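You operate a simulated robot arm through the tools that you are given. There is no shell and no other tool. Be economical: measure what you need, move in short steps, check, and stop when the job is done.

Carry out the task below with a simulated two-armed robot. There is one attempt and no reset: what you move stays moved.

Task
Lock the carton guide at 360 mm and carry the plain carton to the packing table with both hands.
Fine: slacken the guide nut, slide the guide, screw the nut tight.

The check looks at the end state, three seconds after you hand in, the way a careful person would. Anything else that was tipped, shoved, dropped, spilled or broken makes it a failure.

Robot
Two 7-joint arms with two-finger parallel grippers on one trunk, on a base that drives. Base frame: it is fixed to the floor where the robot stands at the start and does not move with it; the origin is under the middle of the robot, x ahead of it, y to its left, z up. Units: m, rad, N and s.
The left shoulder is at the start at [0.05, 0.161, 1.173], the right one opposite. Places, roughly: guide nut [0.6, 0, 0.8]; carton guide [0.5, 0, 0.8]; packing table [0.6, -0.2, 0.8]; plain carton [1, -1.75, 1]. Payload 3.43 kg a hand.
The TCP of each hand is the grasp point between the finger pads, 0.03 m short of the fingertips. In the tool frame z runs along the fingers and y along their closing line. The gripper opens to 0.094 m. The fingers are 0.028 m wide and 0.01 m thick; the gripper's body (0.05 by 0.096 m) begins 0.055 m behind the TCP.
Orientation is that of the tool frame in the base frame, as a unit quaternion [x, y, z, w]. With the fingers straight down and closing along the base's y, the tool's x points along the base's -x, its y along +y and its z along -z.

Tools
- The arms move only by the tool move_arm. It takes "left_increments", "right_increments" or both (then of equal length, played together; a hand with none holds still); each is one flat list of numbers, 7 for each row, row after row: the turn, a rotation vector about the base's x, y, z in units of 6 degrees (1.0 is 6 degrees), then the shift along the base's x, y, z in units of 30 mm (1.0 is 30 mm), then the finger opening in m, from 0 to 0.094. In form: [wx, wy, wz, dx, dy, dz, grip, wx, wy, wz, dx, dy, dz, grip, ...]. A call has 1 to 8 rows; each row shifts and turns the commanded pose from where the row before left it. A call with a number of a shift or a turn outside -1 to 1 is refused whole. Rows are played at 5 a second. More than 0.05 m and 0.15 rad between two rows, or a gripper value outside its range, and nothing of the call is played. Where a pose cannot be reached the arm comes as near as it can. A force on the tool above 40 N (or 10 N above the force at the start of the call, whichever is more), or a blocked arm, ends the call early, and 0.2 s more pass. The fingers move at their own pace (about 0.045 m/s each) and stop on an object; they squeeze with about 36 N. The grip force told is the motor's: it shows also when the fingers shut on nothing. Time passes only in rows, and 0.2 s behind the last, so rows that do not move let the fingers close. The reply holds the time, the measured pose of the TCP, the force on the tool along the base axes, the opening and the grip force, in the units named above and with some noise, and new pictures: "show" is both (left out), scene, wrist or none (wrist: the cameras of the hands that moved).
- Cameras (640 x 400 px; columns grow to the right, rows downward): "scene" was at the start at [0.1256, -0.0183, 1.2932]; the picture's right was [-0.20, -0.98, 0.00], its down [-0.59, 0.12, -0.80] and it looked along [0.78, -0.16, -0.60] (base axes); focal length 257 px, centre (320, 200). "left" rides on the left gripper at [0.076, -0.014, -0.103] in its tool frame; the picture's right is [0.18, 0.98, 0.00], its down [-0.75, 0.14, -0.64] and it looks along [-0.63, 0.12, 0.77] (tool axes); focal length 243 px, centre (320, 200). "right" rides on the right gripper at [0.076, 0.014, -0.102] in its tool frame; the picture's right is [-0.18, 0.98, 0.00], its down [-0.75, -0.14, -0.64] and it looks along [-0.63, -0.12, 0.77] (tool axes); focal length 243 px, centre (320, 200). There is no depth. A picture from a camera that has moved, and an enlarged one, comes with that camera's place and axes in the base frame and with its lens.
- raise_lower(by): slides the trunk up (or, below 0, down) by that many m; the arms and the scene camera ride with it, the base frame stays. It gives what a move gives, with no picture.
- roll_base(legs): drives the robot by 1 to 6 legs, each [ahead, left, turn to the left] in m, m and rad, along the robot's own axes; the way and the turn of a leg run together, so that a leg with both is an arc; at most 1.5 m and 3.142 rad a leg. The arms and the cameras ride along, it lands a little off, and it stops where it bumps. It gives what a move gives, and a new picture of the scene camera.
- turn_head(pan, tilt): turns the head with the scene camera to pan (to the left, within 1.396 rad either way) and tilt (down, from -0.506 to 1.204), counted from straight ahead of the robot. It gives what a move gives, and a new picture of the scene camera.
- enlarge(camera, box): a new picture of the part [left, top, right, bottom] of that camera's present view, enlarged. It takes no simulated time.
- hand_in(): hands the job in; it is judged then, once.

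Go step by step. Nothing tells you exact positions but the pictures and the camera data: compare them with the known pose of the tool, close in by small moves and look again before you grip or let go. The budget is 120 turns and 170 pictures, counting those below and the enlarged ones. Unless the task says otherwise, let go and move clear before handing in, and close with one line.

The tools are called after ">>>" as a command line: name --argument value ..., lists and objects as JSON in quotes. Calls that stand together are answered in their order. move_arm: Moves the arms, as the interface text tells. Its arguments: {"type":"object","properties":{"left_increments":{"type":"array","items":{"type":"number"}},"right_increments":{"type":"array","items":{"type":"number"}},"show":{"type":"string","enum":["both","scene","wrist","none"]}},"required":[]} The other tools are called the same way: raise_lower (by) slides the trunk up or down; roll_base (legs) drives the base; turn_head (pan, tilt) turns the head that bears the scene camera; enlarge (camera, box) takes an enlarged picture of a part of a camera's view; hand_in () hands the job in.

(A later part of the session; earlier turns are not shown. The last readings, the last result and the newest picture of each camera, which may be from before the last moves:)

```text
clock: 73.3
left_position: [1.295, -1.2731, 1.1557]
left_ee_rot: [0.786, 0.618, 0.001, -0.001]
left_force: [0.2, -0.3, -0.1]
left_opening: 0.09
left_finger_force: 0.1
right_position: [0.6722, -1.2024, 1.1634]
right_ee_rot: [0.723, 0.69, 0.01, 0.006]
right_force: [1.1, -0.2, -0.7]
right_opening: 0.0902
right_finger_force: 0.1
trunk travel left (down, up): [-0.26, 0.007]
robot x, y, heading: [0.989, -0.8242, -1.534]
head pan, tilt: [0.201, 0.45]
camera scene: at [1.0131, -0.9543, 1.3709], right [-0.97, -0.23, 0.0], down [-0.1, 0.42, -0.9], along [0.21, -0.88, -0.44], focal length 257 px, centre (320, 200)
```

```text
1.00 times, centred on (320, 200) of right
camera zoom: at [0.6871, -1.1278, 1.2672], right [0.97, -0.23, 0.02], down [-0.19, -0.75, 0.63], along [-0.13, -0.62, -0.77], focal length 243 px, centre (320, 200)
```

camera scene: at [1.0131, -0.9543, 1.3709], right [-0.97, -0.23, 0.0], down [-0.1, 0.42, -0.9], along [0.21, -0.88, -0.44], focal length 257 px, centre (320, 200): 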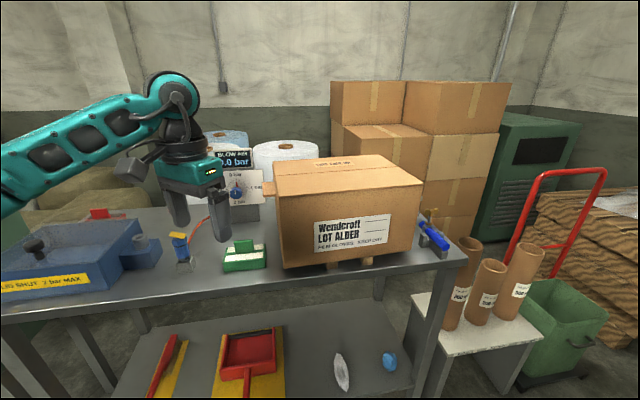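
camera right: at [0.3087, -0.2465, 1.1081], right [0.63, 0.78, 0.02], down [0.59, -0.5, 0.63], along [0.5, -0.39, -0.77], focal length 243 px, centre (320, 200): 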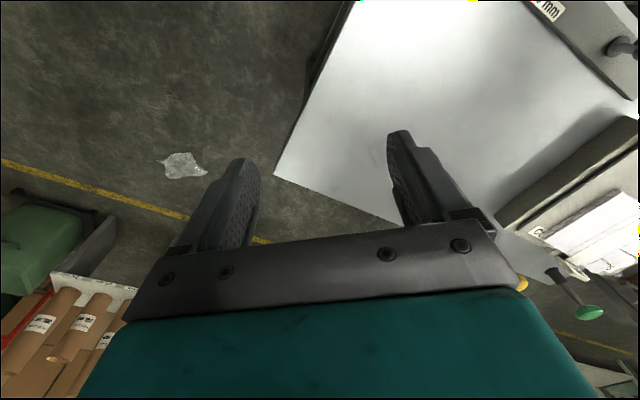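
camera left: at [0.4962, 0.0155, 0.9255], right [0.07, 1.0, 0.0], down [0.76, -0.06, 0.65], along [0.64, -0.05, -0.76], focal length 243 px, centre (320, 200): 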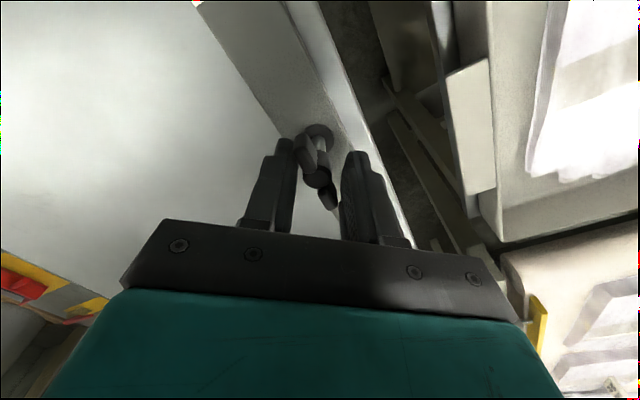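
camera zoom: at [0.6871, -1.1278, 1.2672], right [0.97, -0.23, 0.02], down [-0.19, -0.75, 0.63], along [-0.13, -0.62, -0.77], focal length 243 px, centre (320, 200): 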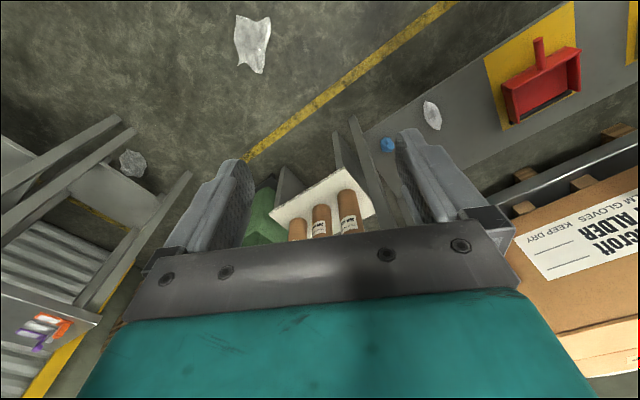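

By triangulation the bench is at about z=0.92 and the carton measures about 0.33 x 0.26 x 0.19, centred near (1.12, -1.60) and turned about 25° like the room. I'll look closely at the left tab.

>>> enlarge --camera "scene" --box '[255, 160, 315, 210]'

>>> roll_base --legs '[[0, -0.3, 0.4]]'

```text
8.00 times, centred on (285, 185) of scene
camera zoom: at [1.0131, -0.9543, 1.3709], right [-0.97, -0.23, 0.0], down [-0.1, 0.42, -0.9], along [0.21, -0.88, -0.44], focal length 2057 px, centre (600, 320)
```

zoom: 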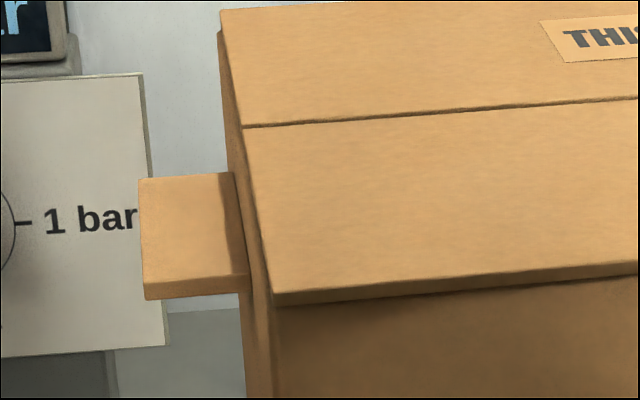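

```text
clock: 75.4
left_position: [1.1499, -1.1899, 1.1561]
left_ee_rot: [0.651, 0.759, 0.0, 0.0]
left_force: [0.3, 0.1, -0.9]
left_opening: 0.09
left_finger_force: 0.0
right_position: [0.5462, -1.3638, 1.163]
right_ee_rot: [0.576, 0.818, 0.012, 0.005]
right_force: [-0.5, -0.1, 0.1]
right_opening: 0.0902
right_finger_force: 0.0
trunk travel left (down, up): [-0.26, 0.007]
robot x, y, heading: [0.6924, -0.8934, -1.15]
head pan, tilt: [0.201, 0.45]
camera scene: at [0.7654, -1.0047, 1.371], right [-0.81, -0.59, 0.0], down [-0.25, 0.35, -0.9], along [0.53, -0.73, -0.44], focal length 257 px, centre (320, 200)
```

scene: 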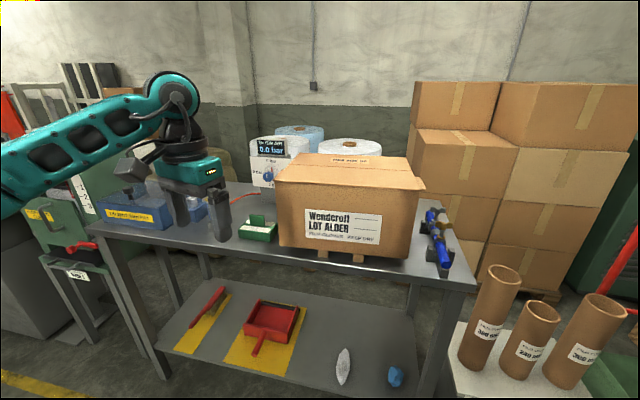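

The tab is a horizontal board about 86 x 33 x 8 mm at z≈1.10 on each side, ideal for gripping from the sides with fingers closing vertically. First I'll line the robot up with the carton and move closer.

>>> roll_base --legs '[[0, 0.1, 0.028], [0.2, 0, 0]]'

>>> turn_head --pan 0 --tilt 0.6

```text
clock: 77.7
left_position: [1.3359, -1.3161, 1.1565]
left_ee_rot: [0.641, 0.768, 0.001, 0.0]
left_force: [-0.5, -0.4, -0.1]
left_opening: 0.0899
left_finger_force: 0.0
right_position: [0.7367, -1.5054, 1.1633]
right_ee_rot: [0.565, 0.825, 0.011, 0.005]
right_force: [-0.4, 0.0, 0.2]
right_opening: 0.0901
right_finger_force: 0.0
trunk travel left (down, up): [-0.26, 0.007]
robot x, y, heading: [0.8703, -1.0334, -1.119]
head pan, tilt: [0.201, 0.45]
camera scene: at [0.9482, -1.1406, 1.3708], right [-0.8, -0.61, 0.0], down [-0.26, 0.35, -0.9], along [0.55, -0.72, -0.44], focal length 257 px, centre (320, 200)
```

scene: 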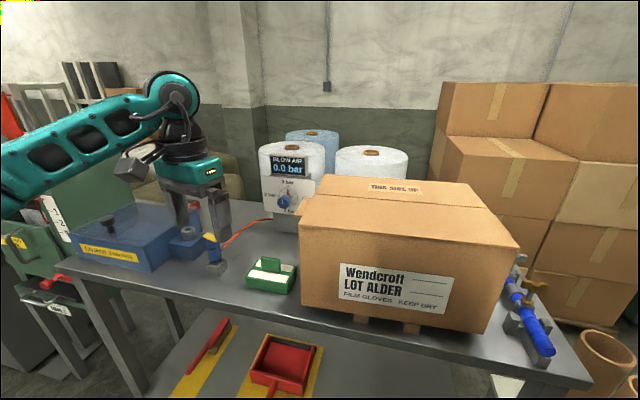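

```text
clock: 78.5
left_position: [1.3355, -1.3155, 1.1558]
left_ee_rot: [0.641, 0.767, 0.0, 0.0]
left_force: [-0.1, -0.4, 0.1]
left_opening: 0.0902
left_finger_force: 0.2
right_position: [0.7381, -1.5043, 1.1629]
right_ee_rot: [0.565, 0.825, 0.011, 0.004]
right_force: [-0.4, 0.2, -0.6]
right_opening: 0.0899
right_finger_force: 0.0
trunk travel left (down, up): [-0.26, 0.007]
robot x, y, heading: [0.874, -1.0295, -1.121]
head pan, tilt: [0.0, 0.6]
camera scene: at [0.9306, -1.1463, 1.3574], right [-0.9, -0.44, 0.0], down [-0.25, 0.51, -0.83], along [0.36, -0.74, -0.56], focal length 257 px, centre (320, 200)
```

scene: 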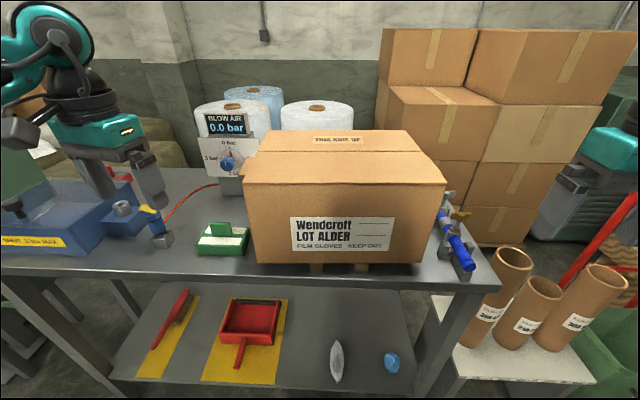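

Aligned well. The carton centre is about 0.64 m ahead and 0.04 m to the right. I'll close in by 0.12 m, then orient the left hand horizontally with its fingers pointing at the carton.

>>> roll_base --legs '[[0.12, -0.04, 0]]'

>>> raise_lower --by -0.04

```text
clock: 79.7
left_position: [1.3505, -1.4395, 1.1549]
left_ee_rot: [0.641, 0.767, 0.001, 0.0]
left_force: [0.6, 0.4, -1.0]
left_opening: 0.09
left_finger_force: 0.0
right_position: [0.7535, -1.6283, 1.1632]
right_ee_rot: [0.564, 0.826, 0.012, 0.004]
right_force: [-0.1, -0.3, 0.4]
right_opening: 0.09
right_finger_force: 0.1
trunk travel left (down, up): [-0.26, 0.007]
robot x, y, heading: [0.8868, -1.1506, -1.121]
head pan, tilt: [0.0, 0.6]
camera scene: at [0.9461, -1.2696, 1.3573], right [-0.9, -0.44, 0.0], down [-0.25, 0.51, -0.82], along [0.36, -0.74, -0.57], focal length 257 px, centre (320, 200)
```

scene: 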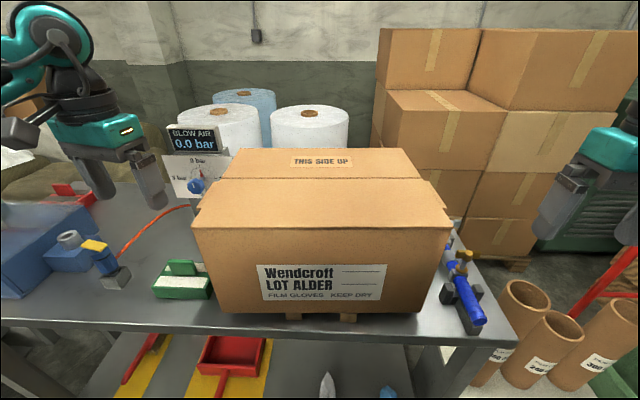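

```text
clock: 80.6
left_position: [1.352, -1.4392, 1.1153]
left_ee_rot: [0.641, 0.768, 0.001, 0.0]
left_force: [-0.6, 0.2, 0.2]
left_opening: 0.0901
left_finger_force: 0.0
right_position: [0.7526, -1.6276, 1.1231]
right_ee_rot: [0.565, 0.825, 0.011, 0.005]
right_force: [-0.5, 0.4, 0.2]
right_opening: 0.09
right_finger_force: 0.2
trunk travel left (down, up): [-0.22, 0.047]
robot x, y, heading: [0.8896, -1.152, -1.121]
head pan, tilt: [0.0, 0.6]
```

I'll zoom on both tabs from this centred view.

>>> enlarge --camera "scene" --box '[180, 120, 320, 220]'

>>> enlarge --camera "scene" --box '[360, 120, 500, 220]'

```text
4.00 times, centred on (250, 170) of scene
camera zoom: at [0.9459, -1.2685, 1.3174], right [-0.9, -0.44, 0.0], down [-0.25, 0.51, -0.83], along [0.36, -0.74, -0.56], focal length 1029 px, centre (600, 320)
```

zoom: 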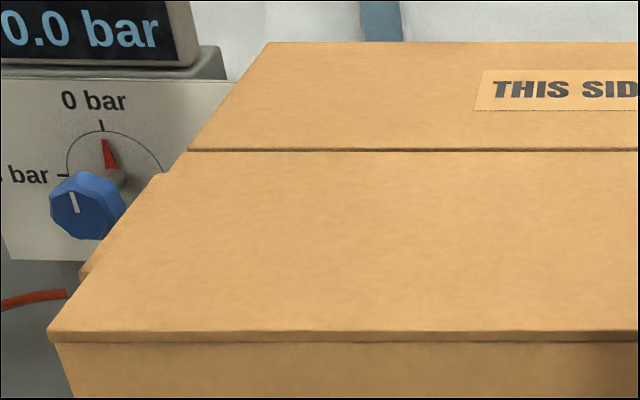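

```text
4.00 times, centred on (430, 170) of scene
camera zoom: at [0.9459, -1.2685, 1.3174], right [-0.9, -0.44, 0.0], down [-0.25, 0.51, -0.83], along [0.36, -0.74, -0.56], focal length 1029 px, centre (-120, 320)
```

zoom: 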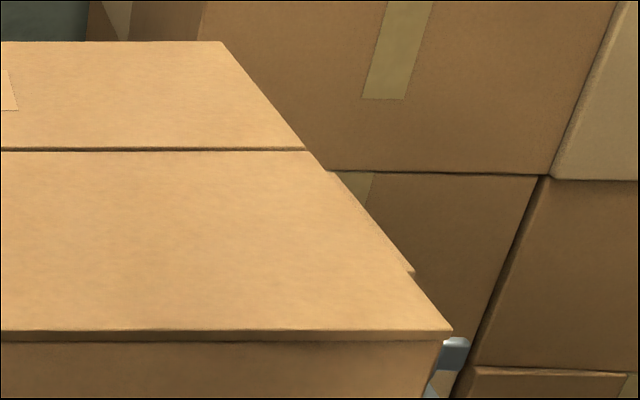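

The carton is centred: its tabs are at left ±0.208, about 0.52 m ahead, z≈1.10, and obstacles on both sides top out near z≈1.02. I'll raise both hands a little and begin rotating them to point inwards.

>>> move_arm --left_increments '[0, 0, 0.87, 0.103, -0.214, 0.5, 0.06, 0, 0, 0.87, 0.103, -0.214, 0.5, 0.06, 0, 0, 0.87, 0.103, -0.214, 0.5, 0.06, -0.435, 0.9, 0, 0.103, -0.214, 0, 0.06, -0.435, 0.9, 0, 0.103, -0.214, 0, 0.06, -0.435, 0.9, 0, 0.103, -0.214, 0, 0.06, -0.435, 0.9, 0, 0.103, -0.214, 0, 0.06, -0.435, 0.9, 0, 0.103, -0.214, 0, 0.06]' --right_increments '[0, 0, 0.77, 0.268, -0.555, 0.5, 0.06, 0, 0, 0, 0.268, -0.555, 0.5, 0.06, 0, 0, 0, 0.268, -0.555, 0.2, 0.06, 0.435, -0.9, 0, 0.268, -0.555, 0, 0.06, 0.435, -0.9, 0, 0.268, -0.555, 0, 0.06, 0.435, -0.9, 0, 0.268, -0.555, 0, 0.06, 0.435, -0.9, 0, 0.268, -0.555, 0, 0.06, 0.435, -0.9, 0, 0.268, -0.555, 0, 0.06]' --show "scene"

```text
clock: 82.4
left_position: [1.3754, -1.4912, 1.1587]
left_ee_rot: [0.512, 0.819, -0.22, -0.139]
left_force: [-0.6, 0.2, 0.8]
left_opening: 0.06
left_finger_force: 0.1
right_position: [0.8173, -1.7613, 1.1599]
right_ee_rot: [0.511, 0.816, 0.231, 0.142]
right_force: [-0.5, 0.2, -0.4]
right_opening: 0.06
right_finger_force: 0.0
trunk travel left (down, up): [-0.22, 0.047]
robot x, y, heading: [0.8934, -1.1518, -1.124]
head pan, tilt: [0.0, 0.6]
camera scene: at [0.9462, -1.269, 1.3173], right [-0.9, -0.44, 0.0], down [-0.25, 0.51, -0.82], along [0.36, -0.74, -0.57], focal length 257 px, centre (320, 200)
```

scene: 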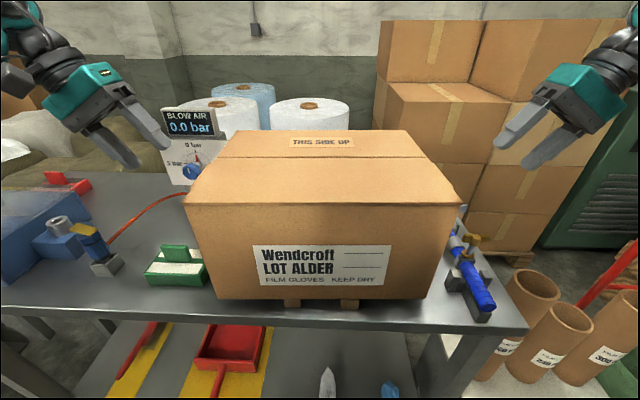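

Good tracking. I'll continue the rotation with the last 60°.

>>> move_arm --left_increments '[-0.435, 0.9, 0, 0, 0, 0, 0.05, -0.435, 0.9, 0, 0, 0, 0, 0.05, -0.435, 0.9, 0, 0, 0, 0, 0.05, -0.435, 0.9, 0, 0, 0, 0, 0.05, -0.435, 0.9, 0, 0, 0, 0, 0.05, -0.435, 0.9, 0, 0, 0, 0, 0.05]' --right_increments '[0.435, -0.9, 0, 0, 0, 0, 0.05, 0.435, -0.9, 0, 0, 0, 0, 0.05, 0.435, -0.9, 0, 0, 0, 0, 0.05, 0.435, -0.9, 0, 0, 0, 0, 0.05, 0.435, -0.9, 0, 0, 0, 0, 0.05, 0.435, -0.9, 0, 0, 0, 0, 0.05]' --show "none"

>>> move_arm --left_increments '[-0.435, 0.9, 0, 0, 0, 0, 0.05, -0.435, 0.9, 0, 0, 0, 0, 0.05, -0.435, 0.9, 0, 0, 0, 0, 0.05, -0.435, 0.9, 0, 0, 0, 0, 0.05]' --right_increments '[0.435, -0.9, 0, 0, 0, 0, 0.05, 0.435, -0.9, 0, 0, 0, 0, 0.05, 0.435, -0.9, 0, 0, 0, 0, 0.05, 0.435, -0.9, 0, 0, 0, 0, 0.05]' --show "both"

```text
clock: 83.8
left_position: [1.3761, -1.4897, 1.1604]
left_ee_rot: [0.444, 0.711, -0.461, -0.291]
left_force: [-0.3, 0.1, -0.3]
left_opening: 0.0504
left_finger_force: 0.1
right_position: [0.8193, -1.7613, 1.1593]
right_ee_rot: [0.44, 0.705, 0.471, 0.294]
right_force: [0.0, 0.0, -0.3]
right_opening: 0.0502
right_finger_force: 0.1
trunk travel left (down, up): [-0.22, 0.047]
robot x, y, heading: [0.89, -1.1531, -1.12]
head pan, tilt: [0.0, 0.6]
```

```text
clock: 84.8
left_position: [1.3758, -1.4892, 1.161]
left_ee_rot: [0.374, 0.6, -0.599, -0.377]
left_force: [-0.3, 0.7, -0.4]
left_opening: 0.0503
left_finger_force: 0.0
right_position: [0.8165, -1.7618, 1.1595]
right_ee_rot: [0.37, 0.592, 0.606, 0.38]
right_force: [-0.5, 0.1, 0.0]
right_opening: 0.05
right_finger_force: 0.0
trunk travel left (down, up): [-0.22, 0.047]
robot x, y, heading: [0.8905, -1.1497, -1.122]
head pan, tilt: [0.0, 0.6]
camera scene: at [0.946, -1.2688, 1.3174], right [-0.9, -0.44, 0.0], down [-0.25, 0.51, -0.82], along [0.36, -0.74, -0.57], focal length 257 px, centre (320, 200)
camera right: at [0.6906, -1.738, 1.1718], right [0.06, -0.17, 0.98], down [-0.24, -0.96, -0.16], along [0.97, -0.23, -0.1], focal length 243 px, centre (320, 200)
camera left: at [1.4357, -1.376, 1.1754], right [-0.08, 0.17, -0.98], down [0.91, -0.4, -0.14], along [-0.42, -0.9, -0.12], focal length 243 px, centre (320, 200)
```

scene: 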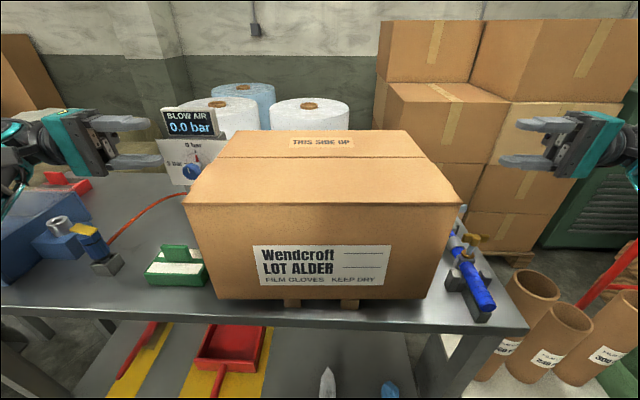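
right: 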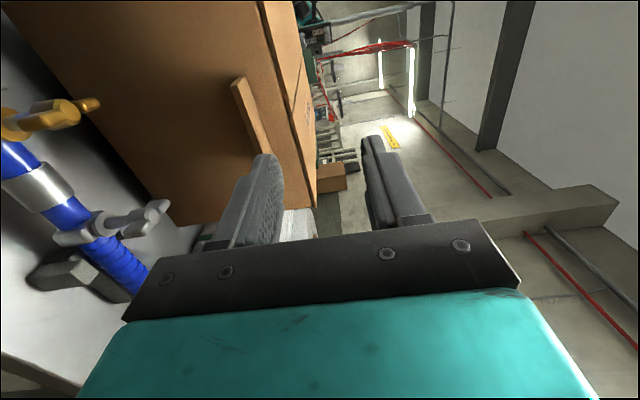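
left: 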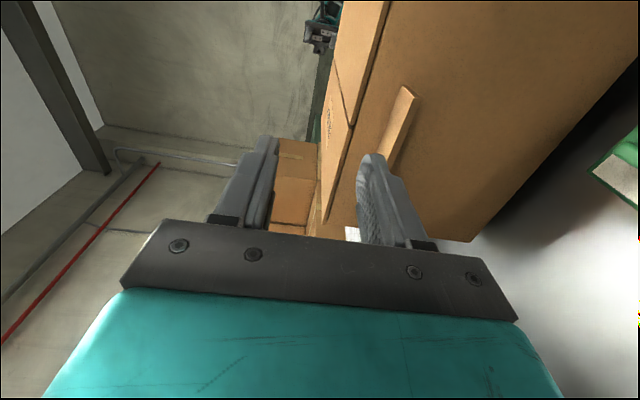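

The wrist views confirm the tabs at z≈1.101, about 12 mm thick. I'll lower both hands to that height and check before going in.

>>> move_arm --left_increments '[0, 0, 0, 0, 0, -0.65, 0.05, 0, 0, 0, 0, 0, -0.65, 0.05, 0, 0, 0, 0, 0, -0.66, 0.05]' --right_increments '[0, 0, 0, 0.36, 0.174, -0.65, 0.05, 0, 0, 0, 0.36, 0.174, -0.65, 0.05, 0, 0, 0, 0.36, 0.174, -0.64, 0.05]' --show "both"

```text
clock: 85.6
left_position: [1.379, -1.4889, 1.1002]
left_ee_rot: [0.375, 0.599, -0.598, -0.377]
left_force: [-0.1, 0.7, 0.1]
left_opening: 0.05
left_finger_force: 0.1
right_position: [0.8498, -1.7457, 1.1]
right_ee_rot: [0.369, 0.593, 0.607, 0.379]
right_force: [0.5, -0.1, -0.5]
right_opening: 0.05
right_finger_force: 0.0
trunk travel left (down, up): [-0.22, 0.047]
robot x, y, heading: [0.8889, -1.1558, -1.123]
head pan, tilt: [0.0, 0.6]
camera scene: at [0.9461, -1.2688, 1.3174], right [-0.9, -0.44, 0.0], down [-0.25, 0.51, -0.82], along [0.36, -0.74, -0.57], focal length 257 px, centre (320, 200)
camera right: at [0.7239, -1.7228, 1.1134], right [0.06, -0.17, 0.98], down [-0.24, -0.96, -0.15], along [0.97, -0.23, -0.1], focal length 243 px, centre (320, 200)
camera left: at [1.4378, -1.3748, 1.1153], right [-0.08, 0.17, -0.98], down [0.91, -0.4, -0.14], along [-0.42, -0.9, -0.12], focal length 243 px, centre (320, 200)
```

scene: 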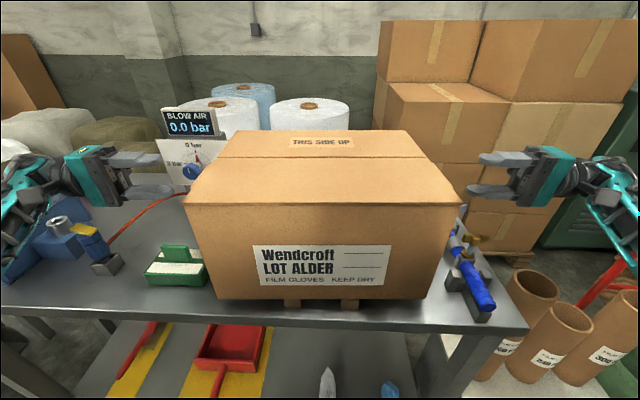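
right: 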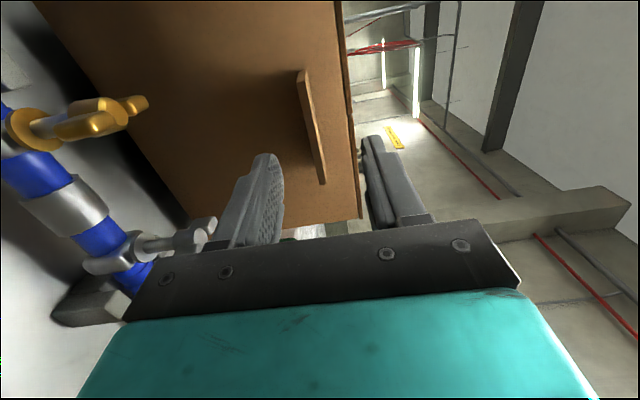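
left: 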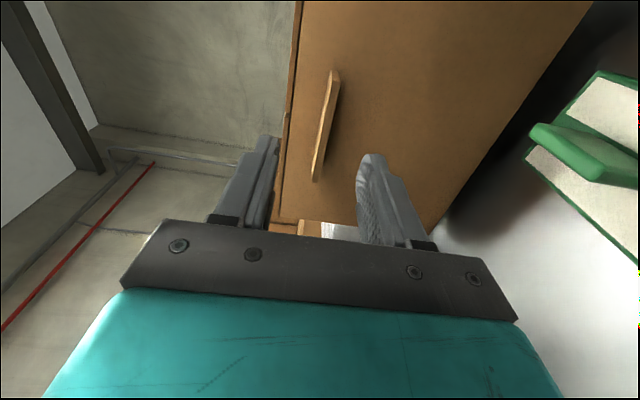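

Both tabs sit between the open fingers, at z≈1.097. I'll move both hands inwards about 85 mm.

>>> move_arm --left_increments '[0, 0, 0, -0.648, -0.313, -0.1, 0.045, 0, 0, 0, -0.648, -0.313, 0, 0.045, 0, 0, 0, -0.648, -0.313, 0, 0.045, 0, 0, 0, -0.6, -0.29, 0, 0.045]' --right_increments '[0, 0, 0, 0.63, 0.305, -0.1, 0.045, 0, 0, 0, 0.63, 0.305, 0, 0.045, 0, 0, 0, 0.63, 0.305, 0, 0.045, 0, 0, 0, 0.58, 0.28, 0, 0.045]' --show "both"

```text
clock: 86.6
left_position: [1.3012, -1.5288, 1.0986]
left_ee_rot: [0.373, 0.601, -0.599, -0.376]
left_force: [17.0, 10.1, -0.8]
left_opening: 0.045
left_finger_force: 0.0
right_position: [0.9211, -1.7088, 1.0991]
right_ee_rot: [0.371, 0.593, 0.605, 0.38]
right_force: [-19.7, -8.1, -0.7]
right_opening: 0.0452
right_finger_force: 0.0
trunk travel left (down, up): [-0.22, 0.047]
robot x, y, heading: [0.8931, -1.152, -1.12]
head pan, tilt: [0.0, 0.6]
camera scene: at [0.9458, -1.2684, 1.3174], right [-0.9, -0.44, 0.0], down [-0.25, 0.51, -0.83], along [0.36, -0.74, -0.56], focal length 257 px, centre (320, 200)
camera right: at [0.7964, -1.6852, 1.1118], right [0.06, -0.17, 0.98], down [-0.25, -0.96, -0.15], along [0.97, -0.23, -0.1], focal length 243 px, centre (320, 200)
camera left: at [1.3612, -1.4138, 1.1132], right [-0.08, 0.17, -0.98], down [0.91, -0.39, -0.14], along [-0.41, -0.9, -0.12], focal length 243 px, centre (320, 200)
```

scene: 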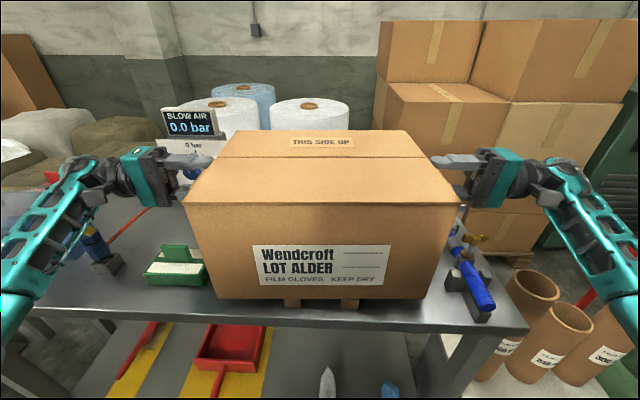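
right: 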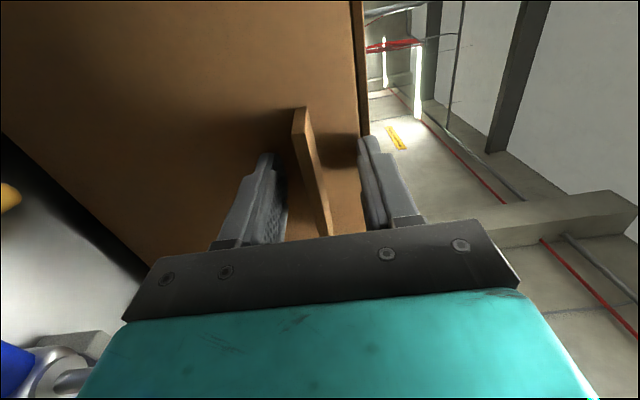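
left: 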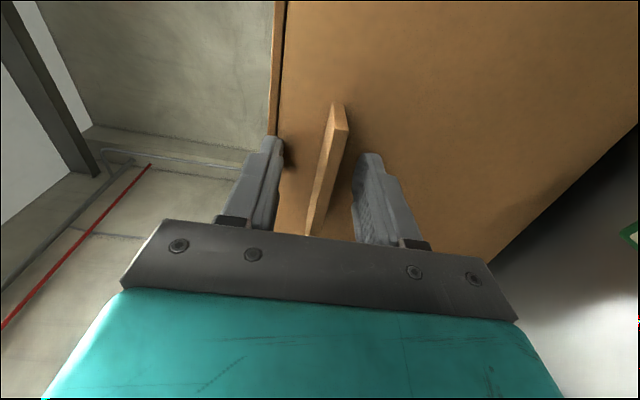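

The fingertips are pressing lightly on both sides of the carton, and evenly. I'll back each hand off about 4 mm and close on the tabs.

>>> move_arm --left_increments '[0, 0, 0, 0.13, 0.06, 0, 0.045, 0, 0, 0, 0, 0, 0, 0, 0, 0, 0, 0, 0, 0, 0, 0, 0, 0, 0, 0, 0, 0, 0, 0, 0, 0, 0, 0, 0]' --right_increments '[0, 0, 0, -0.13, -0.06, 0, 0.045, 0, 0, 0, 0, 0, 0, 0, 0, 0, 0, 0, 0, 0, 0, 0, 0, 0, 0, 0, 0, 0, 0, 0, 0, 0, 0, 0, 0]' --show "wrist"

```text
clock: 87.8
left_position: [1.302, -1.5248, 1.0974]
left_ee_rot: [0.375, 0.599, -0.598, -0.377]
left_force: [-9.9, -3.4, 0.0]
left_opening: 0.0111
left_finger_force: 36.2
right_position: [0.9204, -1.7104, 1.0969]
right_ee_rot: [0.37, 0.593, 0.607, 0.379]
right_force: [9.3, 5.2, 0.2]
right_opening: 0.0108
right_finger_force: 35.6
trunk travel left (down, up): [-0.22, 0.047]
robot x, y, heading: [0.8912, -1.1507, -1.12]
head pan, tilt: [0.0, 0.6]
camera right: at [0.7941, -1.6876, 1.1099], right [0.06, -0.17, 0.98], down [-0.24, -0.96, -0.16], along [0.97, -0.23, -0.1], focal length 243 px, centre (320, 200)
camera left: at [1.3623, -1.4127, 1.1126], right [-0.08, 0.17, -0.98], down [0.9, -0.4, -0.14], along [-0.42, -0.9, -0.12], focal length 243 px, centre (320, 200)
```

right: 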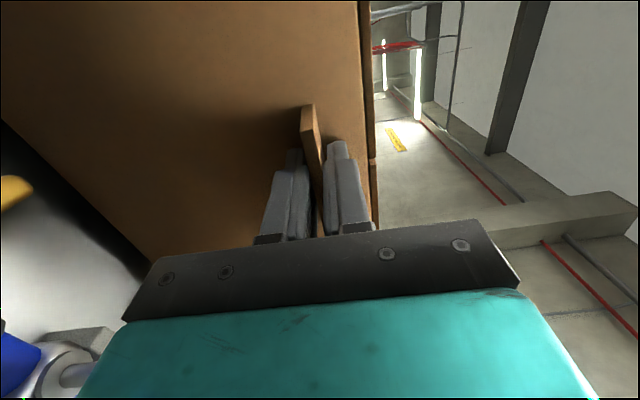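
left: 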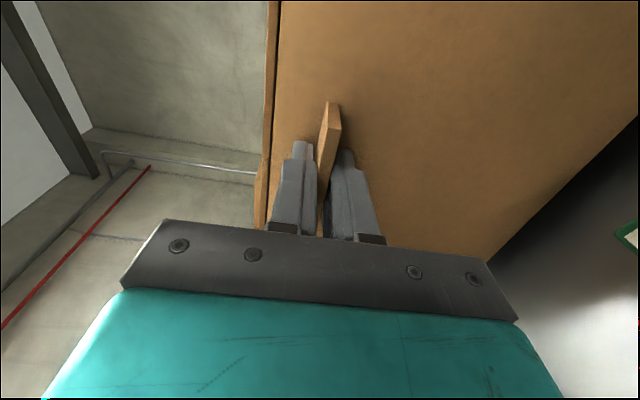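

Both tabs are gripped at 11 mm. I'll ease the small outward pull, then lift with the trunk so both hands rise together.

>>> move_arm --left_increments '[0, 0, 0, -0.05, -0.024, 0, 0]' --right_increments '[0, 0, 0, 0.05, 0.024, 0, 0]' --show "none"

>>> raise_lower --by 0.02

>>> enlarge --camera "scene" --box '[140, 120, 500, 345]'

```text
clock: 88.2
left_position: [1.3022, -1.5265, 1.0981]
left_ee_rot: [0.375, 0.6, -0.598, -0.378]
left_force: [-0.4, -0.2, -1.5]
left_opening: 0.0113
left_finger_force: 36.2
right_position: [0.921, -1.7105, 1.0979]
right_ee_rot: [0.37, 0.593, 0.606, 0.379]
right_force: [0.0, -0.4, -0.8]
right_opening: 0.0113
right_finger_force: 36.2
trunk travel left (down, up): [-0.22, 0.047]
robot x, y, heading: [0.8924, -1.1513, -1.121]
head pan, tilt: [0.0, 0.6]
```

```text
clock: 88.8
left_position: [1.3028, -1.5261, 1.1191]
left_ee_rot: [0.374, 0.6, -0.598, -0.377]
left_force: [5.7, 1.8, -2.9]
left_opening: 0.0115
left_finger_force: 36.2
right_position: [0.9218, -1.7127, 1.1175]
right_ee_rot: [0.37, 0.593, 0.606, 0.379]
right_force: [-4.5, -2.5, -2.8]
right_opening: 0.0112
right_finger_force: 36.5
trunk travel left (down, up): [-0.24, 0.027]
robot x, y, heading: [0.8916, -1.1515, -1.116]
head pan, tilt: [0.0, 0.6]
```

```text
1.78 times, centred on (320, 232) of scene
camera zoom: at [0.9463, -1.2694, 1.3373], right [-0.9, -0.44, 0.0], down [-0.25, 0.51, -0.82], along [0.36, -0.74, -0.57], focal length 457 px, centre (320, 142)
```

zoom: 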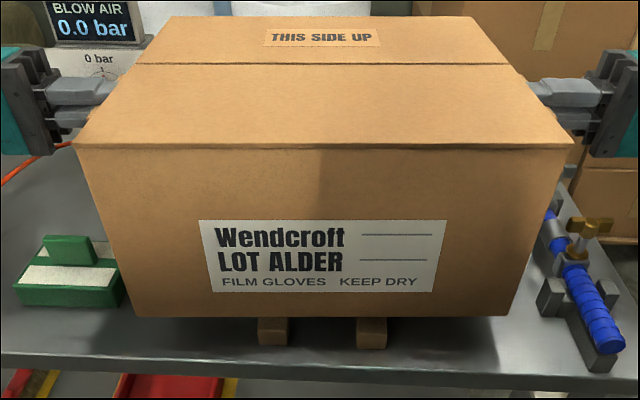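

Each hand carries only about 3 N, so the carton is light. I'll lift a bit more and check whether the runners come along.

>>> raise_lower --by 0.026

>>> enlarge --camera "scene" --box '[140, 120, 500, 345]'

```text
clock: 89.5
left_position: [1.3017, -1.5262, 1.1435]
left_ee_rot: [0.374, 0.601, -0.598, -0.376]
left_force: [9.6, 3.8, -3.9]
left_opening: 0.0115
left_finger_force: 36.0
right_position: [0.9212, -1.7103, 1.1445]
right_ee_rot: [0.37, 0.593, 0.606, 0.379]
right_force: [-8.2, -4.3, -2.6]
right_opening: 0.0114
right_finger_force: 35.4
trunk travel left (down, up): [-0.266, 0.001]
robot x, y, heading: [0.8891, -1.1524, -1.119]
head pan, tilt: [0.0, 0.6]
```

```text
1.78 times, centred on (320, 232) of scene
camera zoom: at [0.9463, -1.2694, 1.3633], right [-0.9, -0.44, 0.0], down [-0.25, 0.51, -0.82], along [0.36, -0.74, -0.57], focal length 457 px, centre (320, 142)
```

zoom: 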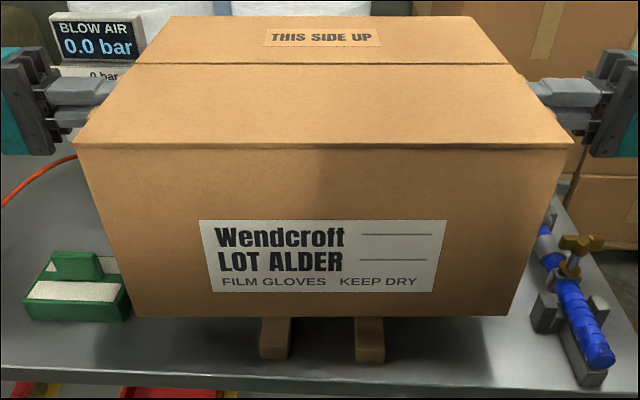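

The carton is off its runners, and they stay on the bench. I'll back into the middle of the aisle and turn around to the left towards the packing table, checking halfway.

>>> roll_base --legs '[[-0.25, 0, 0]]'

>>> roll_base --legs '[[0, 0, 1.0]]'

```text
clock: 91.4
left_position: [1.1914, -1.2965, 1.1446]
left_ee_rot: [0.376, 0.599, -0.598, -0.377]
left_force: [17.1, 8.1, -3.2]
left_opening: 0.0113
left_finger_force: 35.8
right_position: [0.8101, -1.481, 1.143]
right_ee_rot: [0.37, 0.593, 0.606, 0.379]
right_force: [-18.4, -7.9, -2.8]
right_opening: 0.0117
right_finger_force: 36.5
trunk travel left (down, up): [-0.266, 0.001]
robot x, y, heading: [0.781, -0.9237, -1.122]
head pan, tilt: [0.0, 0.6]
camera scene: at [0.8352, -1.0399, 1.3634], right [-0.9, -0.43, 0.0], down [-0.25, 0.51, -0.83], along [0.36, -0.74, -0.56], focal length 257 px, centre (320, 200)
```

scene: 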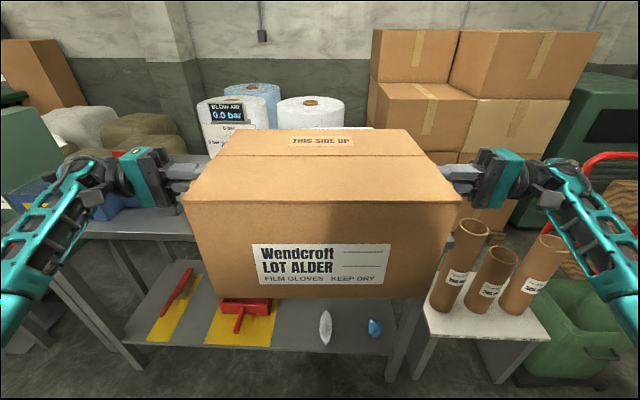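

```text
clock: 94.3
left_position: [1.3165, -0.7773, 1.1447]
left_ee_rot: [0.04, 0.706, -0.706, -0.043]
left_force: [-0.2, 0.4, -3.4]
left_opening: 0.0111
left_finger_force: 35.6
right_position: [1.2669, -1.1979, 1.1438]
right_ee_rot: [0.041, 0.698, 0.714, 0.041]
right_force: [0.6, 0.3, -4.3]
right_opening: 0.0111
right_finger_force: 36.1
trunk travel left (down, up): [-0.266, 0.001]
robot x, y, heading: [0.7793, -0.923, -0.122]
head pan, tilt: [0.0, 0.6]
camera scene: at [0.9074, -0.9394, 1.3633], right [-0.12, -0.99, 0.0], down [-0.56, 0.07, -0.82], along [0.82, -0.1, -0.57], focal length 257 px, centre (320, 200)
```

scene: 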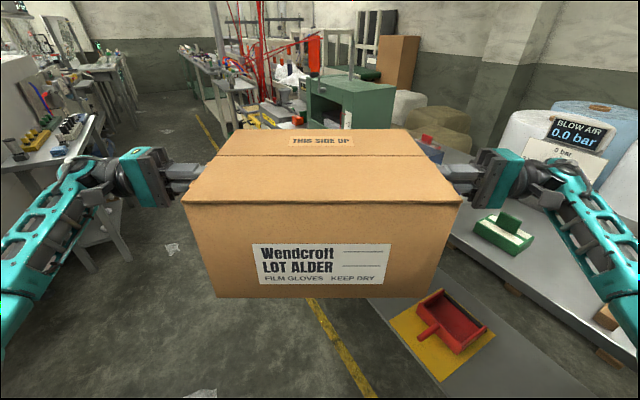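

The way is clear, so I'll continue turning towards the table.

>>> roll_base --legs '[[0, 0, 1.2]]'

>>> roll_base --legs '[[0, 0, 0.88]]'

```text
clock: 97.7
left_position: [0.8336, -0.3703, 1.144]
left_ee_rot: [0.367, -0.605, 0.606, -0.365]
left_force: [-0.6, 0.7, -2.4]
left_opening: 0.0112
left_finger_force: 35.9
right_position: [1.2095, -0.5667, 1.1441]
right_ee_rot: [-0.362, 0.598, 0.611, -0.371]
right_force: [0.1, -0.8, -3.2]
right_opening: 0.0116
right_finger_force: 36.3
trunk travel left (down, up): [-0.266, 0.001]
robot x, y, heading: [0.7783, -0.9253, 1.091]
head pan, tilt: [0.0, 0.6]
camera scene: at [0.8393, -0.8103, 1.3633], right [0.88, -0.47, 0.0], down [-0.26, -0.5, -0.82], along [0.38, 0.73, -0.57], focal length 257 px, centre (320, 200)
```

scene: 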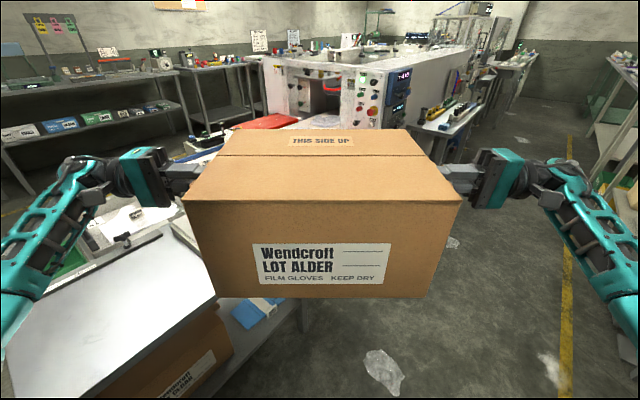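

```text
clock: 100.4
left_position: [0.3901, -0.5249, 1.144]
left_ee_rot: [0.588, -0.392, 0.395, -0.587]
left_force: [0.5, -0.7, -3.3]
left_opening: 0.0112
left_finger_force: 36.7
right_position: [0.782, -0.3637, 1.1445]
right_ee_rot: [0.581, -0.388, -0.398, 0.595]
right_force: [0.9, 0.1, -3.4]
right_opening: 0.0114
right_finger_force: 36.2
trunk travel left (down, up): [-0.266, 0.001]
robot x, y, heading: [0.7784, -0.9233, 1.964]
head pan, tilt: [0.0, 0.6]
camera scene: at [0.7304, -0.8052, 1.3633], right [0.93, 0.38, 0.0], down [0.21, -0.52, -0.82], along [-0.31, 0.76, -0.57], focal length 257 px, centre (320, 200)
```

scene: 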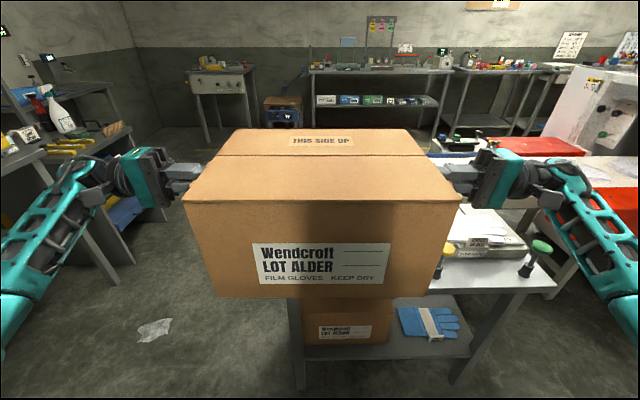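

I'm now facing the table's long side with the carton. Before going in I need to see where the posts and the glove stack are relative to my right arm.

>>> turn_head --pan -0.55 --tilt 0.65

>>> enlarge --camera "right" --box '[0, 0, 640, 400]'

```text
clock: 101.4
left_position: [0.3895, -0.5254, 1.1452]
left_ee_rot: [0.588, -0.392, 0.395, -0.586]
left_force: [-0.6, -0.4, -2.6]
left_opening: 0.0114
left_finger_force: 36.1
right_position: [0.7825, -0.3651, 1.1432]
right_ee_rot: [0.581, -0.388, -0.397, 0.595]
right_force: [0.1, 0.2, -2.9]
right_opening: 0.0114
right_finger_force: 36.0
trunk travel left (down, up): [-0.266, 0.001]
robot x, y, heading: [0.7781, -0.9205, 1.957]
head pan, tilt: [-0.55, 0.649]
camera scene: at [0.7779, -0.8012, 1.3591], right [0.99, -0.16, 0.0], down [-0.1, -0.6, -0.8], along [0.13, 0.79, -0.6], focal length 257 px, centre (320, 200)
```

scene: 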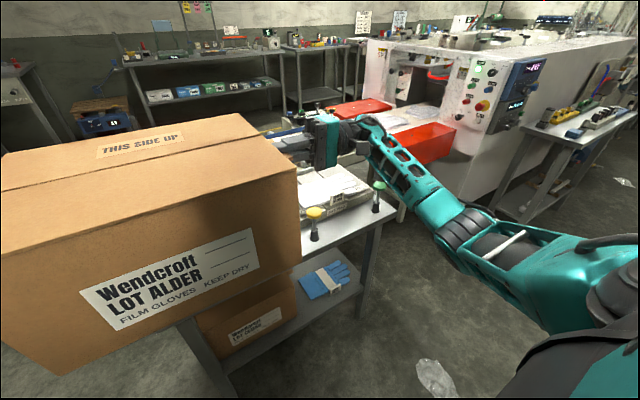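

```text
1.00 times, centred on (320, 200) of right
camera zoom: at [0.9058, -0.3957, 1.1564], right [-0.05, 0.18, 0.98], down [0.3, 0.94, -0.16], along [-0.95, 0.29, -0.1], focal length 243 px, centre (320, 200)
```

zoom: 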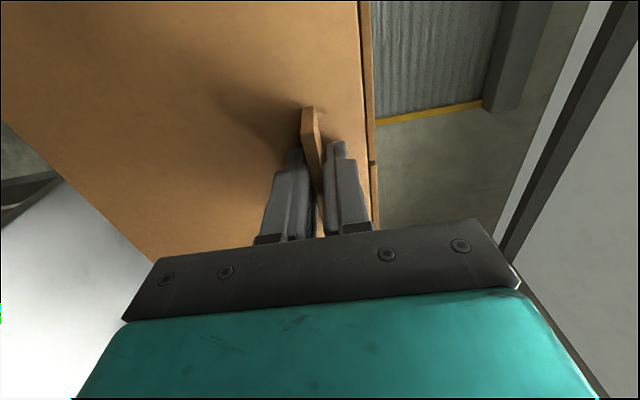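

I'll zoom in on the stack and posts.

>>> enlarge --camera "scene" --box '[280, 130, 410, 250]'

```text
3.33 times, centred on (345, 190) of scene
camera zoom: at [0.7779, -0.8012, 1.3591], right [0.99, -0.16, 0.0], down [-0.1, -0.6, -0.8], along [0.13, 0.79, -0.6], focal length 857 px, centre (237, 233)
```

zoom: 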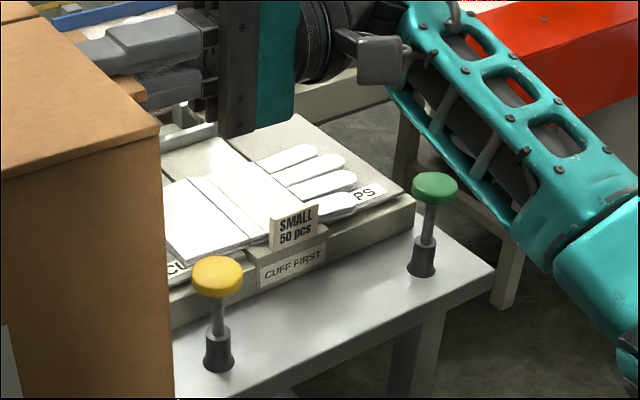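

The posts are at about z=0.88 and the little card tops at about 0.872, near where the right forearm will pass, so the forearm has to stay high. I'll reach the carton farther out to straighten and lift the elbows, and lower with the arms rather than the trunk.

>>> move_arm --left_increments '[0, 0, 0, -0.19, 0.463, 0, 0, 0, 0, 0, -0.19, 0.463, 0, 0, 0, 0, 0, -0.19, 0.463, 0, 0, 0, 0, 0, -0.19, 0.463, 0, 0]' --right_increments '[0, 0, 0, -0.19, 0.463, 0, 0, 0, 0, 0, -0.19, 0.463, 0, 0, 0, 0, 0, -0.19, 0.463, 0, 0, 0, 0, 0, -0.19, 0.463, 0, 0]' --show "scene"

```text
clock: 102.4
left_position: [0.3672, -0.467, 1.1435]
left_ee_rot: [0.589, -0.394, 0.395, -0.585]
left_force: [-0.2, -5.3, -2.7]
left_opening: 0.0112
left_finger_force: 35.8
right_position: [0.761, -0.3079, 1.1453]
right_ee_rot: [0.58, -0.39, -0.398, 0.594]
right_force: [0.1, 4.2, -3.3]
right_opening: 0.0113
right_finger_force: 36.0
trunk travel left (down, up): [-0.266, 0.001]
robot x, y, heading: [0.7765, -0.9214, 1.957]
head pan, tilt: [-0.55, 0.649]
camera scene: at [0.7778, -0.8008, 1.359], right [0.99, -0.16, 0.0], down [-0.1, -0.6, -0.8], along [0.13, 0.79, -0.61], focal length 257 px, centre (320, 200)
```

scene: 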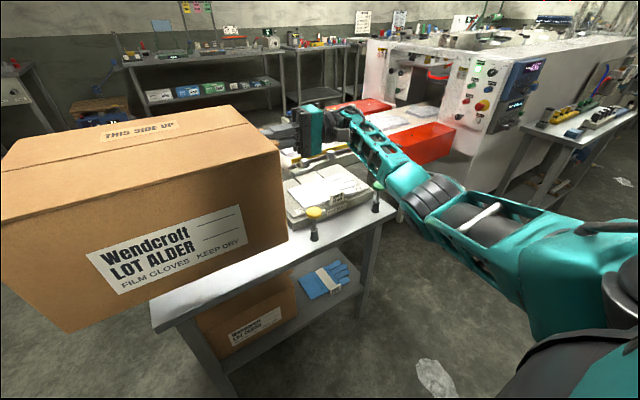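

The elbows rose. Next I'll drive ahead 0.17 m and 0.045 m right to bring the carton over the free part of the table, still held high.

>>> roll_base --legs '[[0.174, -0.045, 0]]'

>>> enlarge --camera "left" --box '[0, 0, 640, 400]'

>>> enlarge --camera "right" --box '[0, 0, 640, 400]'

```text
clock: 103.9
left_position: [0.3435, -0.2893, 1.1436]
left_ee_rot: [0.589, -0.391, 0.395, -0.587]
left_force: [1.9, -4.3, -2.7]
left_opening: 0.0112
left_finger_force: 36.3
right_position: [0.7354, -0.1318, 1.1448]
right_ee_rot: [0.581, -0.388, -0.397, 0.595]
right_force: [0.0, 5.8, -2.8]
right_opening: 0.0113
right_finger_force: 36.0
trunk travel left (down, up): [-0.266, 0.001]
robot x, y, heading: [0.7543, -0.7464, 1.966]
head pan, tilt: [-0.55, 0.649]
camera scene: at [0.7537, -0.623, 1.3589], right [0.99, -0.16, 0.0], down [-0.1, -0.6, -0.8], along [0.13, 0.79, -0.61], focal length 257 px, centre (320, 200)
```

scene: 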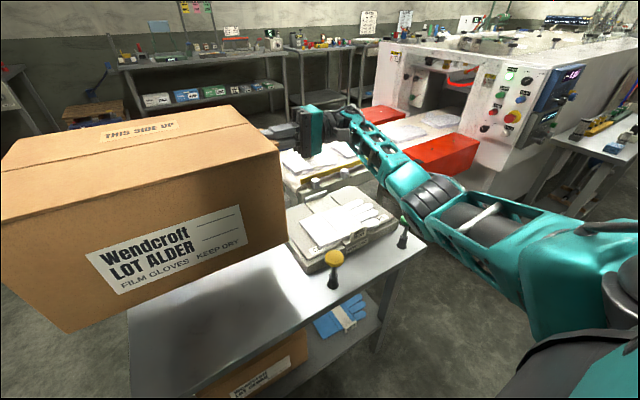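

```text
1.00 times, centred on (320, 200) of left
camera zoom: at [0.278, -0.3983, 1.1585], right [0.07, -0.18, -0.98], down [-0.88, 0.45, -0.14], along [0.47, 0.88, -0.12], focal length 243 px, centre (320, 200)
```

zoom: 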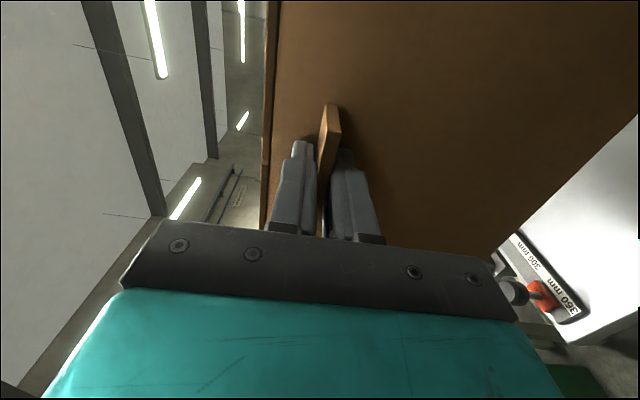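

```text
1.00 times, centred on (320, 200) of right
camera zoom: at [0.8597, -0.1617, 1.1577], right [-0.05, 0.18, 0.98], down [0.3, 0.94, -0.16], along [-0.95, 0.29, -0.1], focal length 243 px, centre (320, 200)
```

zoom: 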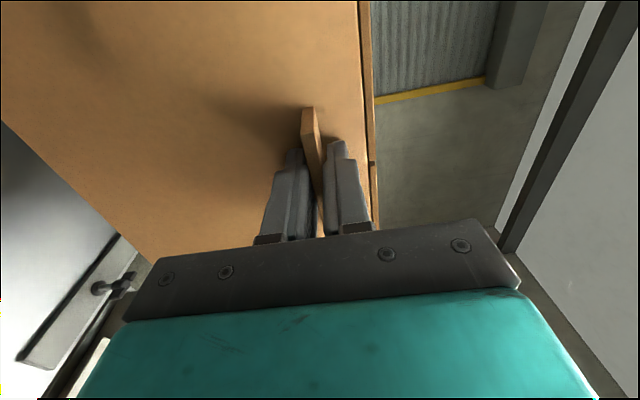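

The carton hangs over the free area, with the rail and guide visible beyond it. I'll lower with both arms together, 0.12 m first.

>>> move_arm --left_increments '[0, 0, 0, 0, 0, -0.5, 0, 0, 0, 0, 0, 0, -0.5, 0, 0, 0, 0, 0, 0, -0.5, 0, 0, 0, 0, 0, 0, -0.5, 0, 0, 0, 0, 0, 0, -0.5, 0, 0, 0, 0, 0, 0, -0.5, 0, 0, 0, 0, 0, 0, -0.5, 0, 0, 0, 0, 0, 0, -0.5, 0]' --right_increments '[0, 0, 0, 0, 0, -0.5, 0, 0, 0, 0, 0, 0, -0.5, 0, 0, 0, 0, 0, 0, -0.5, 0, 0, 0, 0, 0, 0, -0.5, 0, 0, 0, 0, 0, 0, -0.5, 0, 0, 0, 0, 0, 0, -0.5, 0, 0, 0, 0, 0, 0, -0.5, 0, 0, 0, 0, 0, 0, -0.5, 0]' --show "both"

```text
clock: 105.7
left_position: [0.3433, -0.2895, 1.0998]
left_ee_rot: [0.59, -0.391, 0.394, -0.586]
left_force: [-4.5, 3.8, -3.2]
left_opening: 0.0114
left_finger_force: 35.5
left hand out of reach, approached as far as the arm can: row 4, 5, 6, 7, 8
right_position: [0.7354, -0.1318, 1.0995]
right_ee_rot: [0.581, -0.389, -0.397, 0.595]
right_force: [6.5, -3.7, -3.4]
right_opening: 0.0114
right_finger_force: 36.0
right hand out of reach, approached as far as the arm can: row 4, 5, 6, 7, 8
trunk travel left (down, up): [-0.266, 0.001]
robot x, y, heading: [0.7568, -0.7449, 1.964]
head pan, tilt: [-0.55, 0.649]
camera scene: at [0.7539, -0.6238, 1.359], right [0.99, -0.16, 0.0], down [-0.1, -0.6, -0.8], along [0.13, 0.79, -0.6], focal length 257 px, centre (320, 200)
camera right: at [0.8591, -0.1632, 1.1127], right [-0.05, 0.18, 0.98], down [0.3, 0.94, -0.16], along [-0.95, 0.29, -0.1], focal length 243 px, centre (320, 200)
camera left: at [0.2775, -0.3985, 1.1139], right [0.07, -0.18, -0.98], down [-0.88, 0.45, -0.15], along [0.47, 0.88, -0.12], focal length 243 px, centre (320, 200)
```

scene: 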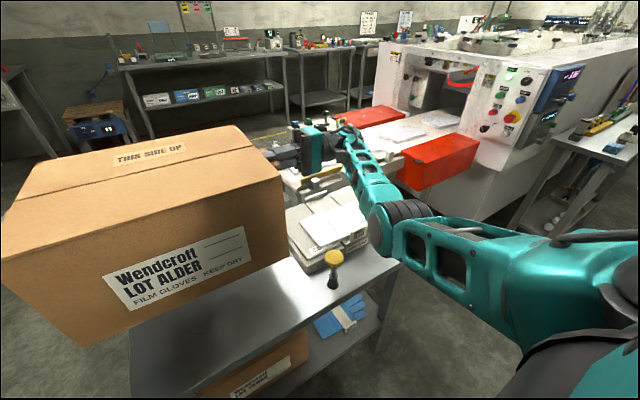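
right: 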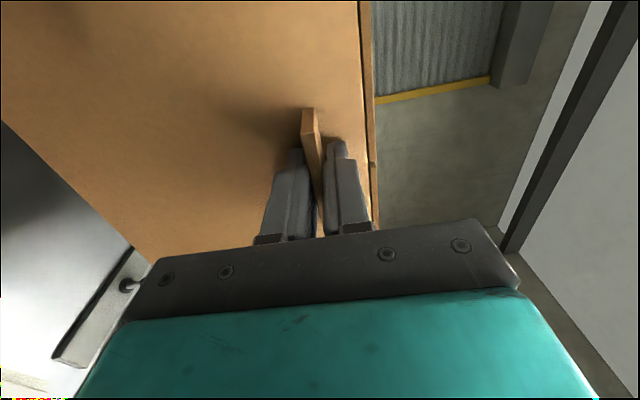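
left: 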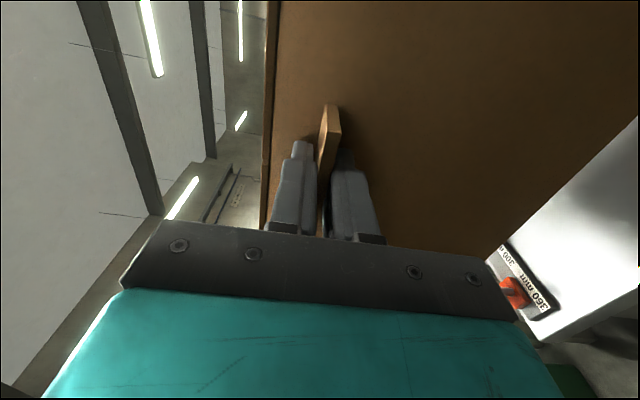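

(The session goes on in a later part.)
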